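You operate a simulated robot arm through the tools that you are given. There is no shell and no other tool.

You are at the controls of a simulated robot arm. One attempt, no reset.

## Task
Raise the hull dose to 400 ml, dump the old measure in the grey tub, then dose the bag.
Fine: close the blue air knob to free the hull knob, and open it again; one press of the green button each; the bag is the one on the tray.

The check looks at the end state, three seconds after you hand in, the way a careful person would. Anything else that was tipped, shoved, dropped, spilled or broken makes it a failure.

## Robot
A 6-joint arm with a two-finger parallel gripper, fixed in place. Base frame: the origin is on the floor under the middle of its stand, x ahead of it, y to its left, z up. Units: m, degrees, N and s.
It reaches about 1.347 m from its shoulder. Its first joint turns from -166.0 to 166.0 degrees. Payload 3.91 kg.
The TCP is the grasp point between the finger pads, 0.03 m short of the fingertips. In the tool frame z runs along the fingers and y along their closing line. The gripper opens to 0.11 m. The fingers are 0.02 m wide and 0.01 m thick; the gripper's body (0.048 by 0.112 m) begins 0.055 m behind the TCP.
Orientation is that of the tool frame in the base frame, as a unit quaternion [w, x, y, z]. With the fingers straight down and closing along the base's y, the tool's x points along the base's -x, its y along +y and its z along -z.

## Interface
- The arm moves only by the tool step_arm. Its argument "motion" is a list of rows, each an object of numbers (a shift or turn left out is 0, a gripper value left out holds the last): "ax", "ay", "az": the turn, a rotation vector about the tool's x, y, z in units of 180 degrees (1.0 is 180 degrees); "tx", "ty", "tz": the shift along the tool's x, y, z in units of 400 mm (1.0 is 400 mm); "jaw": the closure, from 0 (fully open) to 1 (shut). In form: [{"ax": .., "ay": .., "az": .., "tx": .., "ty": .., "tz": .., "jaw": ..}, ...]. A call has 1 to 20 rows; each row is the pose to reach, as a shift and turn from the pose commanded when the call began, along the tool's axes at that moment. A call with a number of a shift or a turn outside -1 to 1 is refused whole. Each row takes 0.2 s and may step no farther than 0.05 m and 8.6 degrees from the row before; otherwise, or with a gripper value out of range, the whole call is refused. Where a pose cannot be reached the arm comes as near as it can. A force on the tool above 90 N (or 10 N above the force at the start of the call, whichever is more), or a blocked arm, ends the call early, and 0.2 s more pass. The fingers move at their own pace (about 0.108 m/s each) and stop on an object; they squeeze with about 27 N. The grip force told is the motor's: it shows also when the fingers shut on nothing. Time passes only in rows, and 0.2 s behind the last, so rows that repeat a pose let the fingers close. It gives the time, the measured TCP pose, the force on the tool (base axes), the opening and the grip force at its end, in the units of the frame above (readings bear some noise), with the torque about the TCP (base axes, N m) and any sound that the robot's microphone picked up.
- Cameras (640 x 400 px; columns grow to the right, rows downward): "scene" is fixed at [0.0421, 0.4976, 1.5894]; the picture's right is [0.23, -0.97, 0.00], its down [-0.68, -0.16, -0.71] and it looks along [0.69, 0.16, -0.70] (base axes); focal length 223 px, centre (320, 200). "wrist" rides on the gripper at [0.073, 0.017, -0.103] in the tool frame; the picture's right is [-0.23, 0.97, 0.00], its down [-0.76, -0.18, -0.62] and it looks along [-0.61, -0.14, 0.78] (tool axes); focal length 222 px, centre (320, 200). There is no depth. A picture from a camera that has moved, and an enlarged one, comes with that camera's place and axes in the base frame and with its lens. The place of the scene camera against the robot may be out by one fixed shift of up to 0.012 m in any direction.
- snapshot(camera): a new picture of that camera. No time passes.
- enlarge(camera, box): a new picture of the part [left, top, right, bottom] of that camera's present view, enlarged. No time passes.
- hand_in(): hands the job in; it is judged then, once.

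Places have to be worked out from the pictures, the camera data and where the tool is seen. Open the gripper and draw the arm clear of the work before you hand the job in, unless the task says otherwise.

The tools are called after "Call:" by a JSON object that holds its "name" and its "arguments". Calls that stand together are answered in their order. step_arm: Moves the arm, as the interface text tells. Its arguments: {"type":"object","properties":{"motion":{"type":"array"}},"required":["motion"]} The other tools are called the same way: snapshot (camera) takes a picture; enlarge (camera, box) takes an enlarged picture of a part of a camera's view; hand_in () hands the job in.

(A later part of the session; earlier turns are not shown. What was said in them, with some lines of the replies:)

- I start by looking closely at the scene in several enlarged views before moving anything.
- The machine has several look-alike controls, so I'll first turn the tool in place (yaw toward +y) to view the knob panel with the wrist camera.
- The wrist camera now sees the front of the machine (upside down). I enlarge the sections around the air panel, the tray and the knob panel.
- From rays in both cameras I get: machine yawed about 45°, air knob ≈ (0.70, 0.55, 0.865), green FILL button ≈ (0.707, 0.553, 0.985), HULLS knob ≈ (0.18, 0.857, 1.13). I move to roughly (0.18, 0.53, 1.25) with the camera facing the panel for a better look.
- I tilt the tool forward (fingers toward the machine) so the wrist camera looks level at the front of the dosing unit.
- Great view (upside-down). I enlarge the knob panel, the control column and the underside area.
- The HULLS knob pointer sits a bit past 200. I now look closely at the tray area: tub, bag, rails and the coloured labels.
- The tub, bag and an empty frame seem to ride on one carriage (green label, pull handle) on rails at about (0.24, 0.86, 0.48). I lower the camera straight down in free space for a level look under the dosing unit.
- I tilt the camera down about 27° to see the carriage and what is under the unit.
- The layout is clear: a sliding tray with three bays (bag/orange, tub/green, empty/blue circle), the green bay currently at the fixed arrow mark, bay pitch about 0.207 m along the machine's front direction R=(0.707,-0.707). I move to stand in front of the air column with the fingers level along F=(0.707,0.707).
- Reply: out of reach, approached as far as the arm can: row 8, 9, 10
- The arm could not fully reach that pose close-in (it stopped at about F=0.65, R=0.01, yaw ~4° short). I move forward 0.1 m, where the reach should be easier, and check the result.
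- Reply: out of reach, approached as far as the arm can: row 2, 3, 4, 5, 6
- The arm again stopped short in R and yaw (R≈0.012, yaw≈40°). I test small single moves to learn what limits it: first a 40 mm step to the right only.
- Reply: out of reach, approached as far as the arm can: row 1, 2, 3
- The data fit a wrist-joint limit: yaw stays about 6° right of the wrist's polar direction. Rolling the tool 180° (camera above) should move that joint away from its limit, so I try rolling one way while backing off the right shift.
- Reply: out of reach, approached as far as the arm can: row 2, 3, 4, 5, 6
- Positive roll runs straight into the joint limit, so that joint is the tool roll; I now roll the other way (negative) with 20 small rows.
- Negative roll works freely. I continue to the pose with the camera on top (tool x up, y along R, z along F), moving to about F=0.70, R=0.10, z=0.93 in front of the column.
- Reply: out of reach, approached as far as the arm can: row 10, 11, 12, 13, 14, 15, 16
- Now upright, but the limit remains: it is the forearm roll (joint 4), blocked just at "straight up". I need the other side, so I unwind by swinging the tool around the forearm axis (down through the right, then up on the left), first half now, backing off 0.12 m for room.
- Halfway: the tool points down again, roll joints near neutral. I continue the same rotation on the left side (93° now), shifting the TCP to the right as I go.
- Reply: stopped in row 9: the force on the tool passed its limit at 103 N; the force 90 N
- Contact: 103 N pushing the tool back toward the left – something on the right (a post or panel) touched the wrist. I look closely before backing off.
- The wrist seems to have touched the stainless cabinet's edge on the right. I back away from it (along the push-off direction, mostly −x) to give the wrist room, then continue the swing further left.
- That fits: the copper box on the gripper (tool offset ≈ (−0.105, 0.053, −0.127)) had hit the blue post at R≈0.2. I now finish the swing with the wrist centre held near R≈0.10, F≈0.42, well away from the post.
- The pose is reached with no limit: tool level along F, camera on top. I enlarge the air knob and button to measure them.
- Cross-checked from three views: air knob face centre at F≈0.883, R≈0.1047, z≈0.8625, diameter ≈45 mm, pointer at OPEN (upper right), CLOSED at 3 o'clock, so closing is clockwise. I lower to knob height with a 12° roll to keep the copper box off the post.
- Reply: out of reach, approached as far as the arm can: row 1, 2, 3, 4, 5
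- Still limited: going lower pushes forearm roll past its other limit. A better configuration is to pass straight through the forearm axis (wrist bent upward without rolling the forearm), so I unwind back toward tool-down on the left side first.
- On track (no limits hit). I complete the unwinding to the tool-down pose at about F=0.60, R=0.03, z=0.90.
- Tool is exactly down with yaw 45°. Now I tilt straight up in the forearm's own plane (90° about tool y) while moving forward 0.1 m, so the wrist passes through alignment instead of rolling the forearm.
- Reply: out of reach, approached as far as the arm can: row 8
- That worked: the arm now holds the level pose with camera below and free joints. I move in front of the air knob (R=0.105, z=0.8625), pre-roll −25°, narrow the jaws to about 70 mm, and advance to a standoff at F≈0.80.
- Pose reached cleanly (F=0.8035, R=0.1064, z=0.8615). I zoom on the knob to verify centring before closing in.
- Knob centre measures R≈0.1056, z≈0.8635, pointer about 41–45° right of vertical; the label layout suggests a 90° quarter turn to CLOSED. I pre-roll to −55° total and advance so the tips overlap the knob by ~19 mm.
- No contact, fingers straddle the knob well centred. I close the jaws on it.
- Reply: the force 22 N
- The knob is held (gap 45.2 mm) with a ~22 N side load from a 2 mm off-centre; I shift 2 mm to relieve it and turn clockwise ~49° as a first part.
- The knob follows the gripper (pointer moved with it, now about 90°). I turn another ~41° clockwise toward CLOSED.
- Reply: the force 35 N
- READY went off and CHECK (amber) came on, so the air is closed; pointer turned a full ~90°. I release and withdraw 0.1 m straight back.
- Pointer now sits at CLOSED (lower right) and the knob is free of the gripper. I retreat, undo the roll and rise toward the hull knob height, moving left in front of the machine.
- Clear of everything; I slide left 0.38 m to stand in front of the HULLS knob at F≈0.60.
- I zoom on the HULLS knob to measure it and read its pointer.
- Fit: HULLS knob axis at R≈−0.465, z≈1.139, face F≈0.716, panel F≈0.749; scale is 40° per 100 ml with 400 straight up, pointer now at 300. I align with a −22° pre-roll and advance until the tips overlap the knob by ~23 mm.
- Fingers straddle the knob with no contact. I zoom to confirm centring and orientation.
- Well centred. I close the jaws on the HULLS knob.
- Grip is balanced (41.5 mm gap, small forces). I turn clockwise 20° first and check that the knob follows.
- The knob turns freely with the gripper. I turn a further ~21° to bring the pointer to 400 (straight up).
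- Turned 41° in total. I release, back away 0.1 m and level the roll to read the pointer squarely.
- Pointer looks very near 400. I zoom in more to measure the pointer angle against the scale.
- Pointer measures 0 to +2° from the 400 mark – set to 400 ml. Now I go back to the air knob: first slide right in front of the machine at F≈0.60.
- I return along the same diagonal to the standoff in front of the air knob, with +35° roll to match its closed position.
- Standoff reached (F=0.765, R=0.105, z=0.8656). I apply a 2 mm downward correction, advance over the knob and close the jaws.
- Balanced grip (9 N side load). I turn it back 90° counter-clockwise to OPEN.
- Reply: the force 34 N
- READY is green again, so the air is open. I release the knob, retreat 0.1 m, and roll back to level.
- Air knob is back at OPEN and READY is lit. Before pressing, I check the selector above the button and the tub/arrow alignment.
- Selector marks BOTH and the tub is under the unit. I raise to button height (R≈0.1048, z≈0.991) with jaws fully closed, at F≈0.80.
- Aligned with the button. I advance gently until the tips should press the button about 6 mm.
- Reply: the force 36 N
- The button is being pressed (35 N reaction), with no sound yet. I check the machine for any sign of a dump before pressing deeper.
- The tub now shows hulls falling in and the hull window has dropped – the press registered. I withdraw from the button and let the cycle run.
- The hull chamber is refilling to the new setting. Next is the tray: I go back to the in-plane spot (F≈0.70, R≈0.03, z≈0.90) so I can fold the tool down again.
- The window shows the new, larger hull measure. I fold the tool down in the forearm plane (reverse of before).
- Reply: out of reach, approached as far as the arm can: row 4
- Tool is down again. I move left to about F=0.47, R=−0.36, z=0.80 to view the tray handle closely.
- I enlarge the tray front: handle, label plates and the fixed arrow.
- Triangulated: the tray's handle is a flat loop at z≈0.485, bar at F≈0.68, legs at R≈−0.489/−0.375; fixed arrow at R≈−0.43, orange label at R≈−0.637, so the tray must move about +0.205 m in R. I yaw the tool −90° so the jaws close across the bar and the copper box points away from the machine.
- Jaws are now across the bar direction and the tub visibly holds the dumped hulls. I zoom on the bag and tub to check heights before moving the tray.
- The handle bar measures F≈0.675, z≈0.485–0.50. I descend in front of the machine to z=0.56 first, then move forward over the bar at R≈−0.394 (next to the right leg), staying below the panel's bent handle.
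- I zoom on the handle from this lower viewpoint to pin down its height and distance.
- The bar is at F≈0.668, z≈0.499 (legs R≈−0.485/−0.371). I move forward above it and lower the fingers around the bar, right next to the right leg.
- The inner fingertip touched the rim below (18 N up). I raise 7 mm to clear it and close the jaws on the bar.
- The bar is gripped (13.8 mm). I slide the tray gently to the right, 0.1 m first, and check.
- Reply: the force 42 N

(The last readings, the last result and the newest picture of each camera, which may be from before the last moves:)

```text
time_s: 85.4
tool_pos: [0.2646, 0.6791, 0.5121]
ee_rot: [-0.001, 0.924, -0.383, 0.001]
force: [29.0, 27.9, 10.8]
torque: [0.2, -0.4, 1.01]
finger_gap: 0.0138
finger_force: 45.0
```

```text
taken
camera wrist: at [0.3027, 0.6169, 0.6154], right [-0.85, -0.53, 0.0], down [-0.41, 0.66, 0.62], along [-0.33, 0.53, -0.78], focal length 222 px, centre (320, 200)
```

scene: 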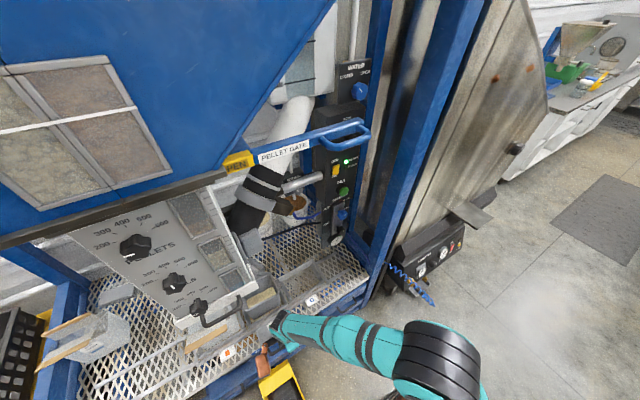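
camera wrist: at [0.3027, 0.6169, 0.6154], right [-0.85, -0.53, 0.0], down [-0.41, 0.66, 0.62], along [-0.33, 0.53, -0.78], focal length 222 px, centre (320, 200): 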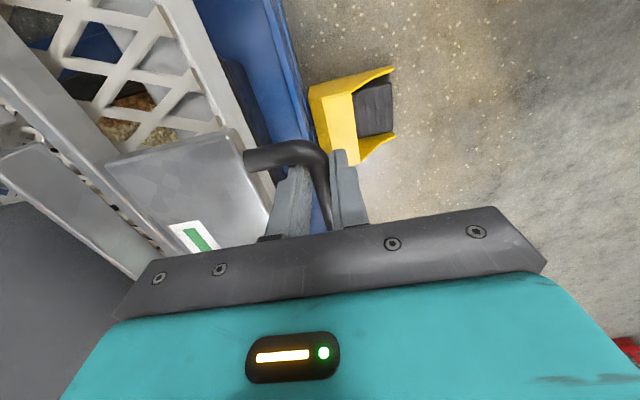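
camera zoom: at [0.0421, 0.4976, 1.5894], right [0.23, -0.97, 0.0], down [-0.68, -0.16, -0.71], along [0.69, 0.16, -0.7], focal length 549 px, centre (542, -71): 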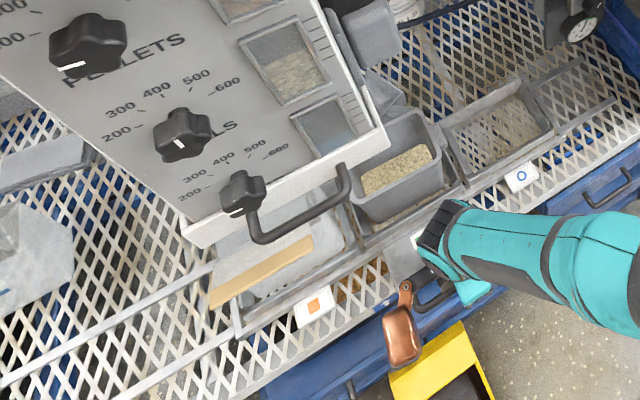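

The tray follows smoothly; a 40 N sideways load shows my line is ~1° off the rails. I correct ~2 mm toward the machine and slide the remaining ~0.104 m.

Call:
{"name": "step_arm", "arguments": {"motion": [{"tx": 0.0, "ty": -0.005, "jaw": 1.0}, {"tx": 0.03, "ty": -0.0055, "jaw": 1.0}, {"tx": 0.06, "ty": -0.006, "jaw": 1.0}, {"tx": 0.09, "ty": -0.0065, "jaw": 1.0}, {"tx": 0.12, "ty": -0.007, "jaw": 1.0}, {"tx": 0.15, "ty": -0.0075, "jaw": 1.0}, {"tx": 0.18, "ty": -0.008, "jaw": 1.0}, {"tx": 0.21, "ty": -0.0085, "jaw": 1.0}, {"tx": 0.235, "ty": -0.009, "jaw": 1.0}, {"tx": 0.25, "ty": -0.009, "jaw": 1.0}]}}

Call:
{"name": "snapshot", "arguments": {"camera": "wrist"}}

Call:
{"name": "enlarge", "arguments": {"camera": "scene", "box": [100, 230, 360, 390]}}

```text
time_s: 87.6
tool_pos: [0.3338, 0.6101, 0.5124]
ee_rot: [0.001, 0.924, -0.383, 0.0]
force: [-42.9, -34.6, 18.8]
torque: [-0.45, 0.78, 0.64]
finger_gap: 0.0138
finger_force: 45.0
```

```text
taken
camera wrist: at [0.373, 0.5475, 0.6155], right [-0.85, -0.53, 0.0], down [-0.41, 0.67, 0.62], along [-0.33, 0.53, -0.78], focal length 222 px, centre (320, 200)
```

wrist: 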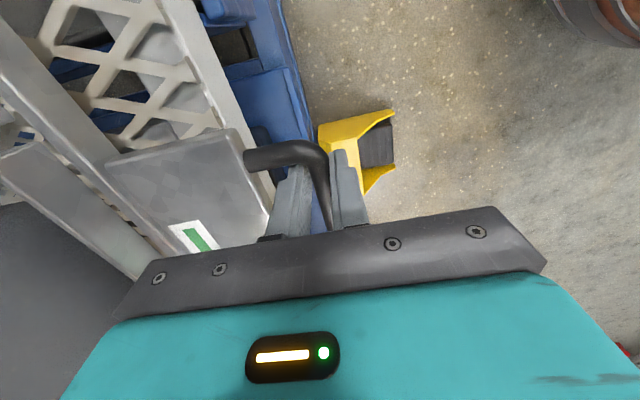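

```text
2.46 times, centred on (230, 310) of scene
camera zoom: at [0.0421, 0.4976, 1.5894], right [0.23, -0.97, 0.0], down [-0.68, -0.16, -0.71], along [0.69, 0.16, -0.7], focal length 549 px, centre (542, -71)
```

zoom: 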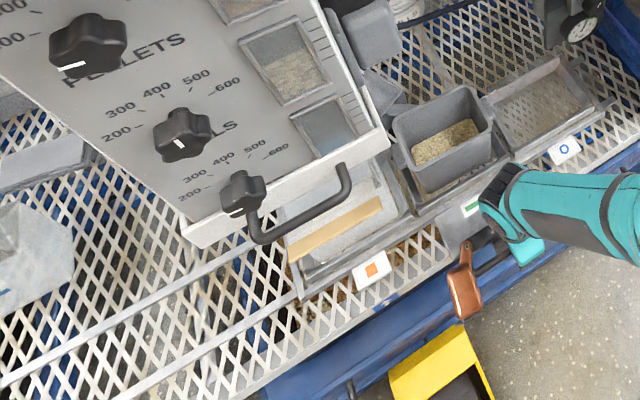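

Nearly there (0.198 m moved); my correction was a bit too much (−55 N). I relieve 2.5 mm and zoom to check orange label versus the arrow.

Call:
{"name": "step_arm", "arguments": {"motion": [{"ty": 0.003, "jaw": 1.0}, {"ty": 0.006, "jaw": 1.0}]}}

Call:
{"name": "enlarge", "arguments": {"camera": "scene", "box": [200, 280, 320, 360]}}

Call:
{"name": "enlarge", "arguments": {"camera": "scene", "box": [230, 310, 280, 350]}}

```text
time_s: 88.2
tool_pos: [0.3339, 0.6106, 0.5128]
ee_rot: [0.001, 0.924, -0.383, 0.001]
force: [-37.9, -21.5, -0.3]
torque: [-0.28, 0.39, 0.8]
finger_gap: 0.0137
finger_force: 45.4
```

```text
5.00 times, centred on (260, 320) of scene
camera zoom: at [0.0421, 0.4976, 1.5894], right [0.23, -0.97, 0.0], down [-0.68, -0.16, -0.71], along [0.69, 0.16, -0.7], focal length 1115 px, centre (620, -400)
```

zoom: 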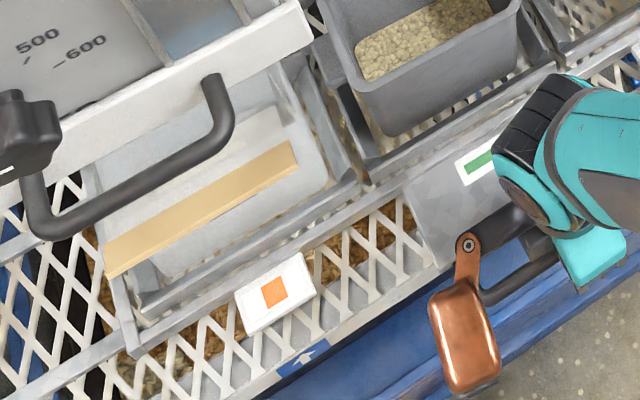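

```text
10.00 times, centred on (255, 330) of scene
camera zoom: at [0.0421, 0.4976, 1.5894], right [0.23, -0.97, 0.0], down [-0.68, -0.16, -0.71], along [0.69, 0.16, -0.7], focal length 2230 px, centre (970, -1100)
```

zoom: 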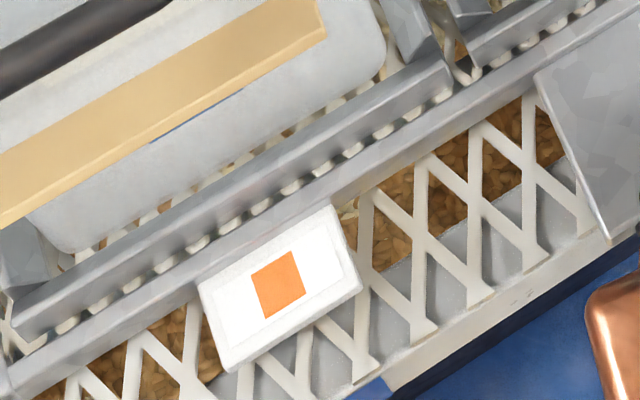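

Solving the label/arrow offsets gives the orange label within ~2 mm of the arrow, so the bag bay is under the outlet. I release the bar, lift straight up, and back away.

Call:
{"name": "step_arm", "arguments": {"motion": [{"jaw": 0.5}, {"jaw": 0.5}, {"jaw": 0.5, "tz": -0.05}, {"jaw": 0.5, "tz": -0.1}, {"jaw": 0.5, "tz": -0.15}, {"jaw": 0.5, "tz": -0.15, "ty": 0.1}, {"jaw": 0.5, "tz": -0.15, "ty": 0.2}, {"jaw": 0.5, "tz": -0.15, "ty": 0.3}, {"jaw": 0.5, "tz": -0.15, "ty": 0.4}, {"jaw": 0.5, "tz": -0.15, "ty": 0.45}]}}

Call:
{"name": "enlarge", "arguments": {"camera": "scene", "box": [180, 250, 340, 370]}}

Call:
{"name": "snapshot", "arguments": {"camera": "wrist"}}

Call:
{"name": "enlarge", "arguments": {"camera": "scene", "box": [310, 130, 400, 250]}}

```text
time_s: 90.4
tool_pos: [0.2062, 0.4808, 0.5714]
ee_rot: [0.001, 0.924, -0.383, 0.002]
force: [-0.3, -0.3, -0.2]
torque: [-0.02, 0.02, -0.02]
finger_gap: 0.0552
finger_force: 0.1
```

```text
3.33 times, centred on (260, 310) of scene
camera zoom: at [0.0421, 0.4976, 1.5894], right [0.23, -0.97, 0.0], down [-0.68, -0.16, -0.71], along [0.69, 0.16, -0.7], focal length 743 px, centre (520, -167)
```

zoom: 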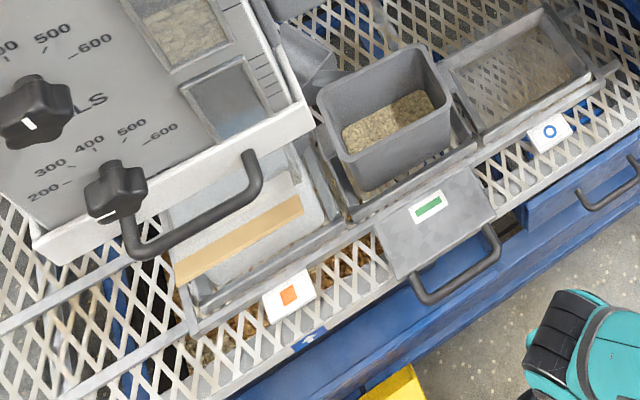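

```text
taken
camera wrist: at [0.2446, 0.4185, 0.6754], right [-0.85, -0.53, 0.0], down [-0.41, 0.67, 0.62], along [-0.33, 0.53, -0.78], focal length 222 px, centre (320, 200)
```

wrist: 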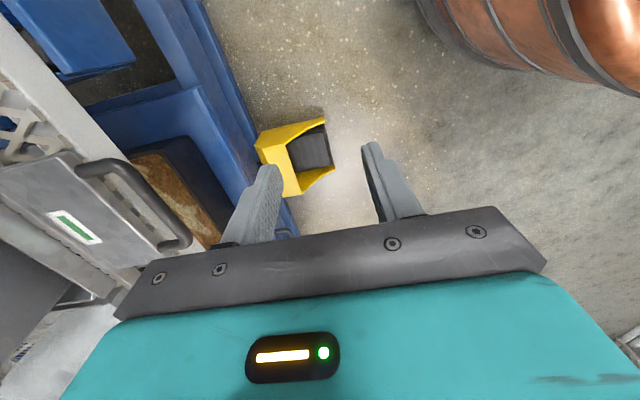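

```text
3.33 times, centred on (355, 190) of scene
camera zoom: at [0.0421, 0.4976, 1.5894], right [0.23, -0.97, 0.0], down [-0.68, -0.16, -0.71], along [0.69, 0.16, -0.7], focal length 743 px, centre (203, 233)
```

zoom: 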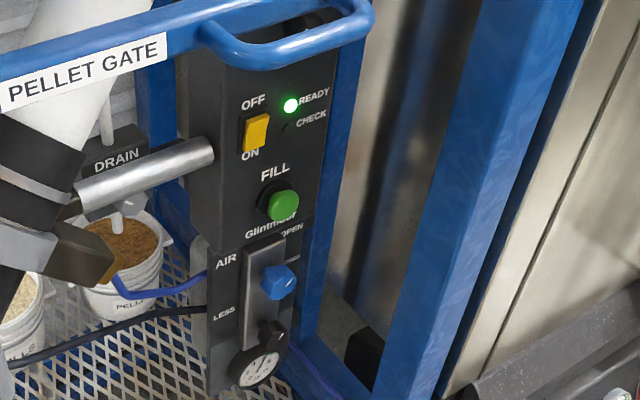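

READY is lit, the tray bag sits under the unit and the tub is clear to the right. I go back up to the tilt point, undoing the 90° yaw on the way.

Call:
{"name": "step_arm", "arguments": {"motion": [{"tx": 0.0509, "ty": -0.0257, "tz": -0.0747, "az": 0.0455, "jaw": 1.0}, {"tx": 0.1018, "ty": -0.0514, "tz": -0.1494, "az": 0.0909, "jaw": 1.0}, {"tx": 0.1527, "ty": -0.077, "tz": -0.224, "az": 0.1364, "jaw": 1.0}, {"tx": 0.2036, "ty": -0.1027, "tz": -0.2987, "az": 0.1818, "jaw": 1.0}, {"tx": 0.2545, "ty": -0.1284, "tz": -0.3734, "az": 0.2273, "jaw": 1.0}, {"tx": 0.3055, "ty": -0.1541, "tz": -0.4481, "az": 0.2727, "jaw": 1.0}, {"tx": 0.3564, "ty": -0.1798, "tz": -0.5228, "az": 0.3182, "jaw": 1.0}, {"tx": 0.4073, "ty": -0.2055, "tz": -0.5975, "az": 0.3636, "jaw": 1.0}, {"tx": 0.4582, "ty": -0.2311, "tz": -0.6721, "az": 0.4091, "jaw": 1.0}, {"tx": 0.5091, "ty": -0.2568, "tz": -0.7468, "az": 0.4545, "jaw": 1.0}, {"tx": 0.56, "ty": -0.2825, "tz": -0.8215, "az": 0.5, "jaw": 1.0}]}}

Call:
{"name": "snapshot", "arguments": {"camera": "wrist"}}

Call:
{"name": "enlarge", "arguments": {"camera": "scene", "box": [160, 240, 340, 380]}}

```text
time_s: 92.8
tool_pos: [0.4462, 0.404, 0.9017]
ee_rot: [0.0, -0.381, 0.925, -0.002]
force: [-0.5, -0.3, -0.9]
torque: [0.01, 0.0, 0.0]
finger_gap: 0.0002
finger_force: 27.0
```

```text
taken
camera wrist: at [0.3817, 0.3655, 1.0039], right [-0.53, 0.85, 0.0], down [0.66, 0.41, 0.62], along [0.53, 0.33, -0.78], focal length 222 px, centre (320, 200)
```

wrist: 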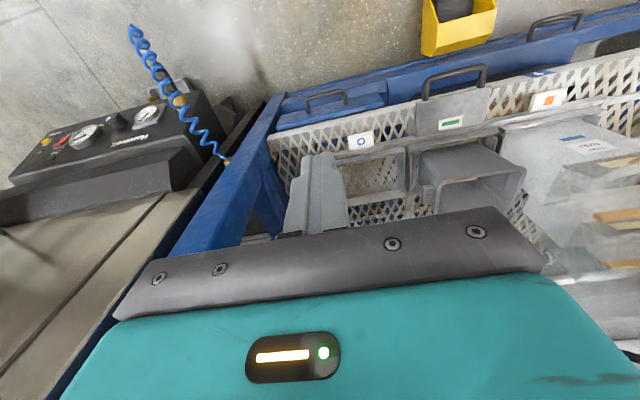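

```text
2.86 times, centred on (250, 310) of scene
camera zoom: at [0.0421, 0.4976, 1.5894], right [0.23, -0.97, 0.0], down [-0.68, -0.16, -0.71], along [0.69, 0.16, -0.7], focal length 637 px, centre (520, -114)
```

zoom: 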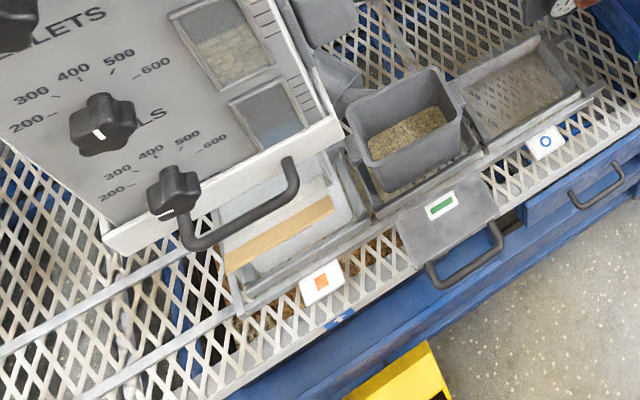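

From here the wrist camera sees the arrow and the orange label together; I zoom to double-check the alignment before dosing.

Call:
{"name": "enlarge", "arguments": {"camera": "wrist", "box": [400, 40, 640, 220]}}

Call:
{"name": "enlarge", "arguments": {"camera": "wrist", "box": [500, 50, 600, 130]}}

```text
2.22 times, centred on (520, 130) of wrist
camera zoom: at [0.3817, 0.3655, 1.0039], right [-0.53, 0.85, 0.0], down [0.66, 0.41, 0.62], along [0.53, 0.33, -0.78], focal length 494 px, centre (-124, 356)
```

zoom: 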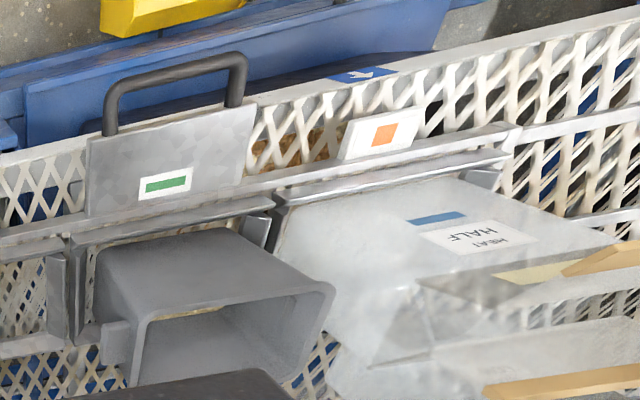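

```text
5.00 times, centred on (550, 90) of wrist
camera zoom: at [0.3817, 0.3655, 1.0039], right [-0.53, 0.85, 0.0], down [0.66, 0.41, 0.62], along [0.53, 0.33, -0.78], focal length 1111 px, centre (-830, 750)
```

zoom: 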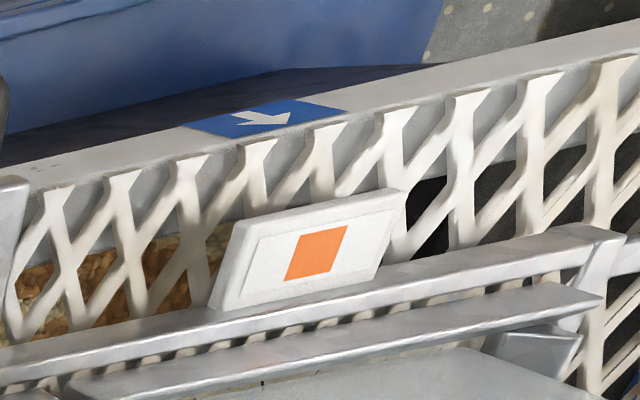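

Orange label and arrow agree within a few millimetres – well inside the bag's mouth. I tilt the tool level again in the forearm plane for the second press.

Call:
{"name": "step_arm", "arguments": {"motion": [{"ay": -0.0455, "tx": -0.0227, "jaw": 1.0}, {"ay": -0.0909, "tx": -0.0455, "jaw": 1.0}, {"ay": -0.1364, "tx": -0.0682, "jaw": 1.0}, {"ay": -0.1818, "tx": -0.0909, "jaw": 1.0}, {"ay": -0.2273, "tx": -0.1136, "jaw": 1.0}, {"ay": -0.2727, "tx": -0.1364, "jaw": 1.0}, {"ay": -0.3182, "tx": -0.1591, "jaw": 1.0}, {"ay": -0.3636, "tx": -0.1818, "jaw": 1.0}, {"ay": -0.4091, "tx": -0.2045, "jaw": 1.0}, {"ay": -0.4545, "tx": -0.2273, "jaw": 1.0}, {"ay": -0.5, "tx": -0.25, "jaw": 1.0}]}}

Call:
{"name": "snapshot", "arguments": {"camera": "wrist"}}

Call:
{"name": "enlarge", "arguments": {"camera": "scene", "box": [160, 170, 340, 370]}}

```text
time_s: 95.2
tool_pos: [0.5172, 0.4743, 0.9017]
ee_rot: [0.654, -0.27, 0.653, 0.27]
force: [-0.1, 0.4, -0.8]
torque: [0.01, 0.05, 0.0]
finger_gap: 0.0003
finger_force: 27.2
out of reach, approached as far as the arm can: row 8
```

```text
taken
camera wrist: at [0.4302, 0.4144, 0.8287], right [-0.69, 0.69, 0.23], down [-0.32, -0.57, 0.76], along [0.65, 0.45, 0.61], focal length 222 px, centre (320, 200)
```

wrist: 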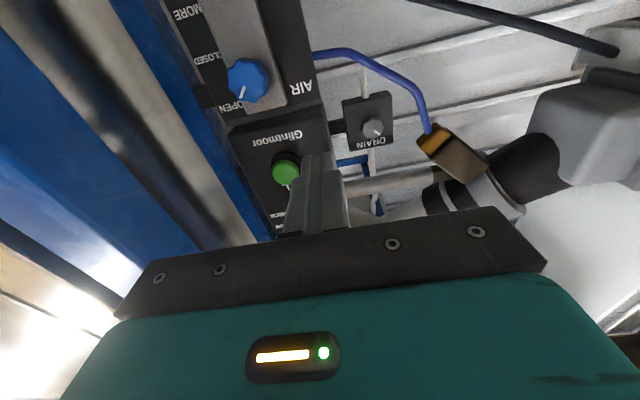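

```text
2.00 times, centred on (250, 270) of scene
camera zoom: at [0.0421, 0.4976, 1.5894], right [0.23, -0.97, 0.0], down [-0.68, -0.16, -0.71], along [0.69, 0.16, -0.7], focal length 446 px, centre (460, 60)
```

zoom: 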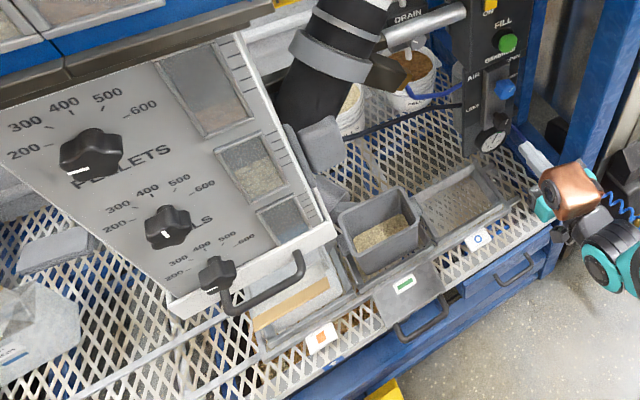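

Level again. I move to the button standoff (F≈0.80, R≈0.105, z≈0.991).

Call:
{"name": "step_arm", "arguments": {"motion": [{"tx": -0.0743, "ty": -0.062, "jaw": 1.0}, {"tx": -0.1487, "ty": -0.124, "jaw": 1.0}, {"tx": -0.223, "ty": -0.186, "jaw": 1.0}, {"tx": -0.223, "ty": -0.186, "tz": 0.0825, "jaw": 1.0}, {"tx": -0.223, "ty": -0.186, "tz": 0.165, "jaw": 1.0}, {"tx": -0.223, "ty": -0.186, "tz": 0.2475, "jaw": 1.0}, {"tx": -0.223, "ty": -0.186, "tz": 0.2475, "jaw": 1.0}]}}

Call:
{"name": "snapshot", "arguments": {"camera": "wrist"}}

Call:
{"name": "enlarge", "arguments": {"camera": "scene", "box": [310, 130, 430, 250]}}

```text
time_s: 96.8
tool_pos: [0.6392, 0.4918, 0.9868]
ee_rot: [0.653, -0.271, 0.653, 0.271]
force: [0.5, -1.0, 1.0]
torque: [-0.01, -0.02, -0.01]
finger_gap: 0.0
finger_force: 26.6
```

```text
taken
camera wrist: at [0.5542, 0.4314, 0.9156], right [-0.69, 0.69, 0.23], down [-0.32, -0.57, 0.76], along [0.65, 0.45, 0.61], focal length 222 px, centre (320, 200)
```

wrist: 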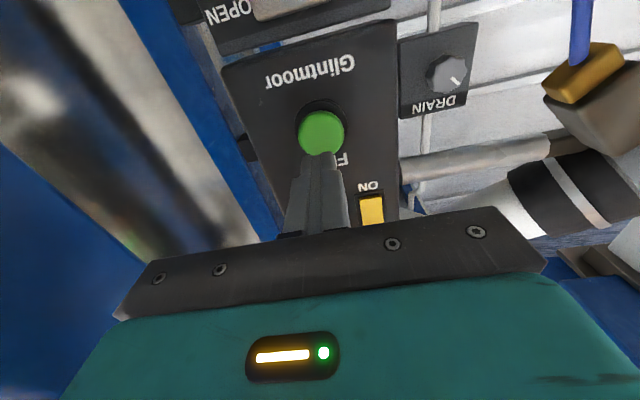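

```text
3.33 times, centred on (370, 190) of scene
camera zoom: at [0.0421, 0.4976, 1.5894], right [0.23, -0.97, 0.0], down [-0.68, -0.16, -0.71], along [0.69, 0.16, -0.7], focal length 743 px, centre (153, 233)
```

zoom: 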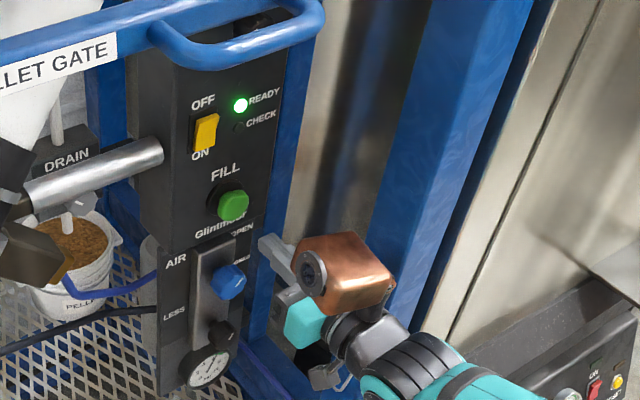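

Ready to dose the bag: READY lit, fingers centred on the green button. I press once, the same depth as before, and withdraw straight away.

Call:
{"name": "step_arm", "arguments": {"motion": [{"tx": -0.006, "tz": 0.08, "jaw": 1.0}, {"tx": -0.006, "tz": 0.12, "jaw": 1.0}, {"tx": -0.006, "tz": 0.14, "jaw": 1.0}, {"tx": -0.006, "tz": 0.15, "jaw": 1.0}, {"tx": -0.006, "tz": 0.165, "jaw": 1.0}, {"tx": -0.006, "tz": 0.165, "jaw": 1.0}, {"tx": -0.006, "tz": 0.12, "jaw": 1.0}, {"tx": -0.006, "tz": 0.05, "jaw": 1.0}, {"tx": -0.006, "tz": -0.05, "jaw": 1.0}]}}

Call:
{"name": "enlarge", "arguments": {"camera": "scene", "box": [160, 170, 340, 370]}}

Call:
{"name": "enlarge", "arguments": {"camera": "scene", "box": [310, 130, 430, 250]}}

```text
time_s: 98.8
tool_pos: [0.6255, 0.4793, 0.9903]
ee_rot: [0.653, -0.27, 0.654, 0.269]
force: [-0.2, 1.5, 0.3]
torque: [0.01, -0.02, 0.02]
finger_gap: 0.0
finger_force: 26.5
```

```text
2.00 times, centred on (250, 270) of scene
camera zoom: at [0.0421, 0.4976, 1.5894], right [0.23, -0.97, 0.0], down [-0.68, -0.16, -0.71], along [0.69, 0.16, -0.7], focal length 446 px, centre (460, 60)
```

zoom: 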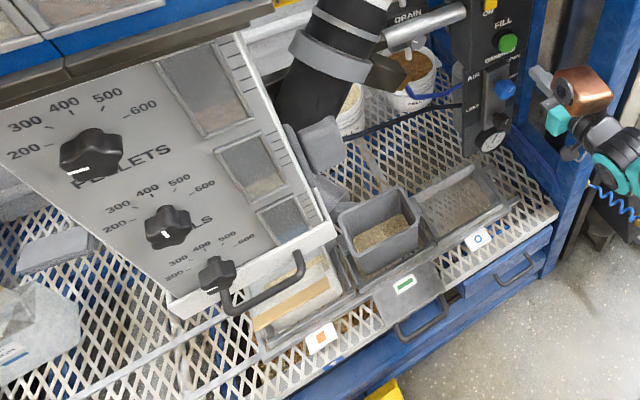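

```text
3.33 times, centred on (370, 190) of scene
camera zoom: at [0.0421, 0.4976, 1.5894], right [0.23, -0.97, 0.0], down [-0.68, -0.16, -0.71], along [0.69, 0.16, -0.7], focal length 743 px, centre (153, 233)
```

zoom: 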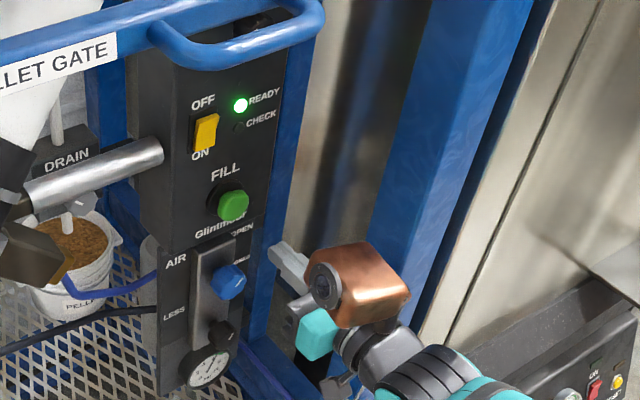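

The bag now shows hulls and the chamber emptied – the press registered. I retreat from the column, open the gripper and let the cycle finish.

Call:
{"name": "step_arm", "arguments": {"motion": [{"tz": -0.08, "jaw": 0.6}, {"tz": -0.16, "jaw": 0.3}, {"tz": -0.24, "jaw": 0.0}, {"tz": -0.32, "jaw": 0.0}, {"tz": -0.36, "jaw": 0.0}, {"tz": -0.36, "jaw": 0.0}, {"tz": -0.36, "jaw": 0.0}, {"tz": -0.36, "jaw": 0.0}, {"tz": -0.36, "jaw": 0.0}, {"tz": -0.36, "jaw": 0.0}]}}

Call:
{"name": "snapshot", "arguments": {"camera": "scene"}}

Call:
{"name": "enlarge", "arguments": {"camera": "scene", "box": [180, 250, 340, 370]}}

Call:
{"name": "enlarge", "arguments": {"camera": "scene", "box": [110, 180, 260, 330]}}

```text
time_s: 101.0
tool_pos: [0.5232, 0.3743, 0.9933]
ee_rot: [0.653, -0.272, 0.653, 0.27]
force: [-0.9, -0.5, -0.1]
torque: [-0.02, -0.04, 0.02]
finger_gap: 0.1097
finger_force: 0.1
```

```text
taken
```

scene: 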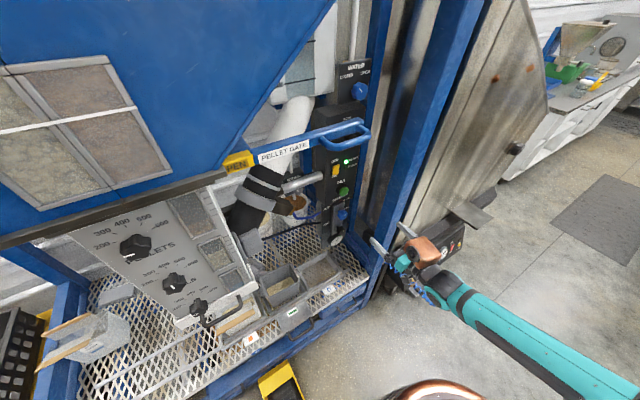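

```text
3.33 times, centred on (260, 310) of scene
camera zoom: at [0.0421, 0.4976, 1.5894], right [0.23, -0.97, 0.0], down [-0.68, -0.16, -0.71], along [0.69, 0.16, -0.7], focal length 743 px, centre (520, -167)
```

zoom: 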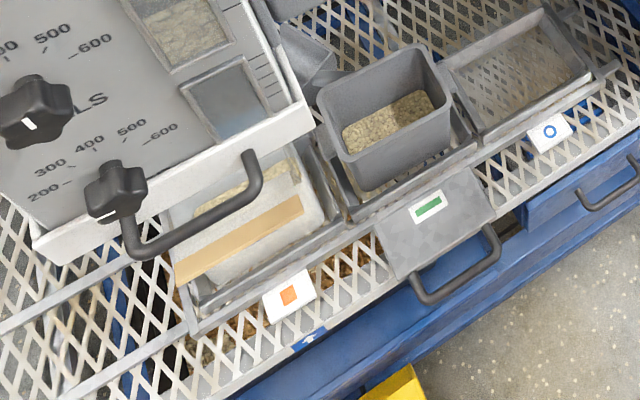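

```text
2.67 times, centred on (185, 255) of scene
camera zoom: at [0.0421, 0.4976, 1.5894], right [0.23, -0.97, 0.0], down [-0.68, -0.16, -0.71], along [0.69, 0.16, -0.7], focal length 594 px, centre (680, 53)
```

zoom: 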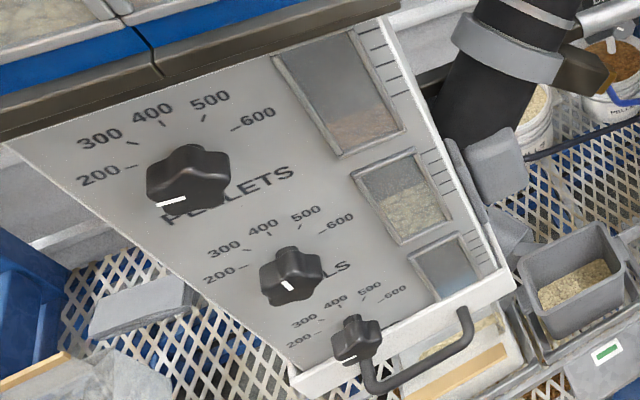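

Tub and bag both hold their hulls, no spill visible, dial at 400, READY lit. I draw the arm a bit further clear and take a last look.

Call:
{"name": "step_arm", "arguments": {"motion": [{"ty": 0.06, "tz": -0.04, "jaw": 0.0}, {"ty": 0.12, "tz": -0.08, "jaw": 0.0}, {"ty": 0.18, "tz": -0.1, "jaw": 0.0}, {"ty": 0.25, "tz": -0.125, "jaw": 0.0}, {"ty": 0.25, "tz": -0.125, "jaw": 0.0}, {"ty": 0.25, "tz": -0.125, "jaw": 0.0}, {"ty": 0.25, "tz": -0.125, "jaw": 0.0}, {"ty": 0.25, "tz": -0.125, "jaw": 0.0}]}}

Call:
{"name": "snapshot", "arguments": {"camera": "scene"}}

Call:
{"name": "enlarge", "arguments": {"camera": "scene", "box": [310, 130, 400, 250]}}

Call:
{"name": "enlarge", "arguments": {"camera": "scene", "box": [0, 250, 340, 400]}}

```text
time_s: 102.8
tool_pos: [0.417, 0.4103, 0.9923]
ee_rot: [0.653, -0.271, 0.653, 0.27]
force: [-0.6, -0.4, -0.3]
torque: [0.0, 0.01, -0.02]
finger_gap: 0.1099
finger_force: 0.1
```

```text
taken
```

scene: 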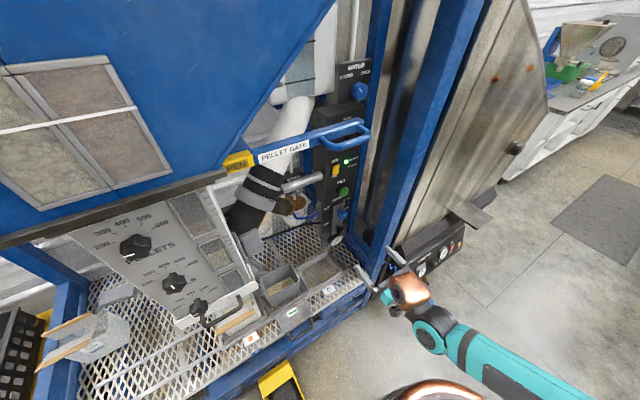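

```text
3.33 times, centred on (355, 190) of scene
camera zoom: at [0.0421, 0.4976, 1.5894], right [0.23, -0.97, 0.0], down [-0.68, -0.16, -0.71], along [0.69, 0.16, -0.7], focal length 743 px, centre (203, 233)
```

zoom: 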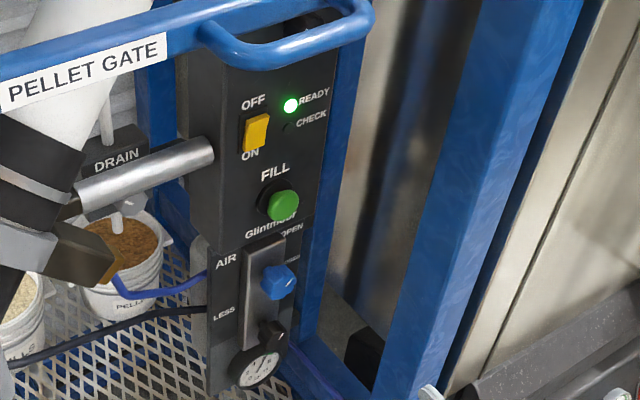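

```text
1.88 times, centred on (170, 325) of scene
camera zoom: at [0.0421, 0.4976, 1.5894], right [0.23, -0.97, 0.0], down [-0.68, -0.16, -0.71], along [0.69, 0.16, -0.7], focal length 420 px, centre (602, -35)
```

zoom: 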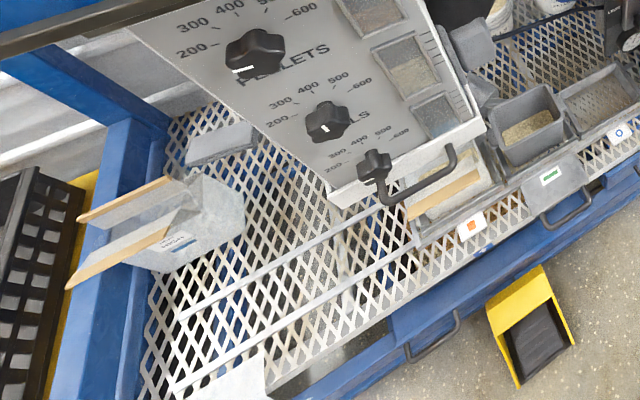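

Everything checks out: air open with READY lit, hull dial at 400, old measure in the grey tub, the tray bag dosed, nothing else moved, gripper open and arm clear. I hand the job in.

Call:
{"name": "hand_in", "arguments": {}}

```text
The job is handed in.
```

The hull dose is set to 400 ml, the old measure is in the grey tub, and the bag on the tray has been dosed. I've handed the job in.

- **Air knob:** I closed it to free the hull knob and opened it again afterwards. READY is lit.
- **Hull knob:** it was at 300. The pointer now reads within about 2° of the 400 mark, roughly 5 ml either way.
- **Dump:** one press of the green button emptied the old measure into the tub. The chamber then refilled to the new setting.
- **Bag:** I slid the tray right by one bay so the bag (marked HALF HEAT) sat under the outlet. One more press dosed it, and I saw no spill. I left the tray in that position.

Early on, while I was swinging the arm into position, the copper box on the gripper bumped the blue right-hand post at about 103 N. I backed off straight away and saw nothing moved or damaged, but the post is worth a glance.

The gripper is open and the arm is clear of the machine.
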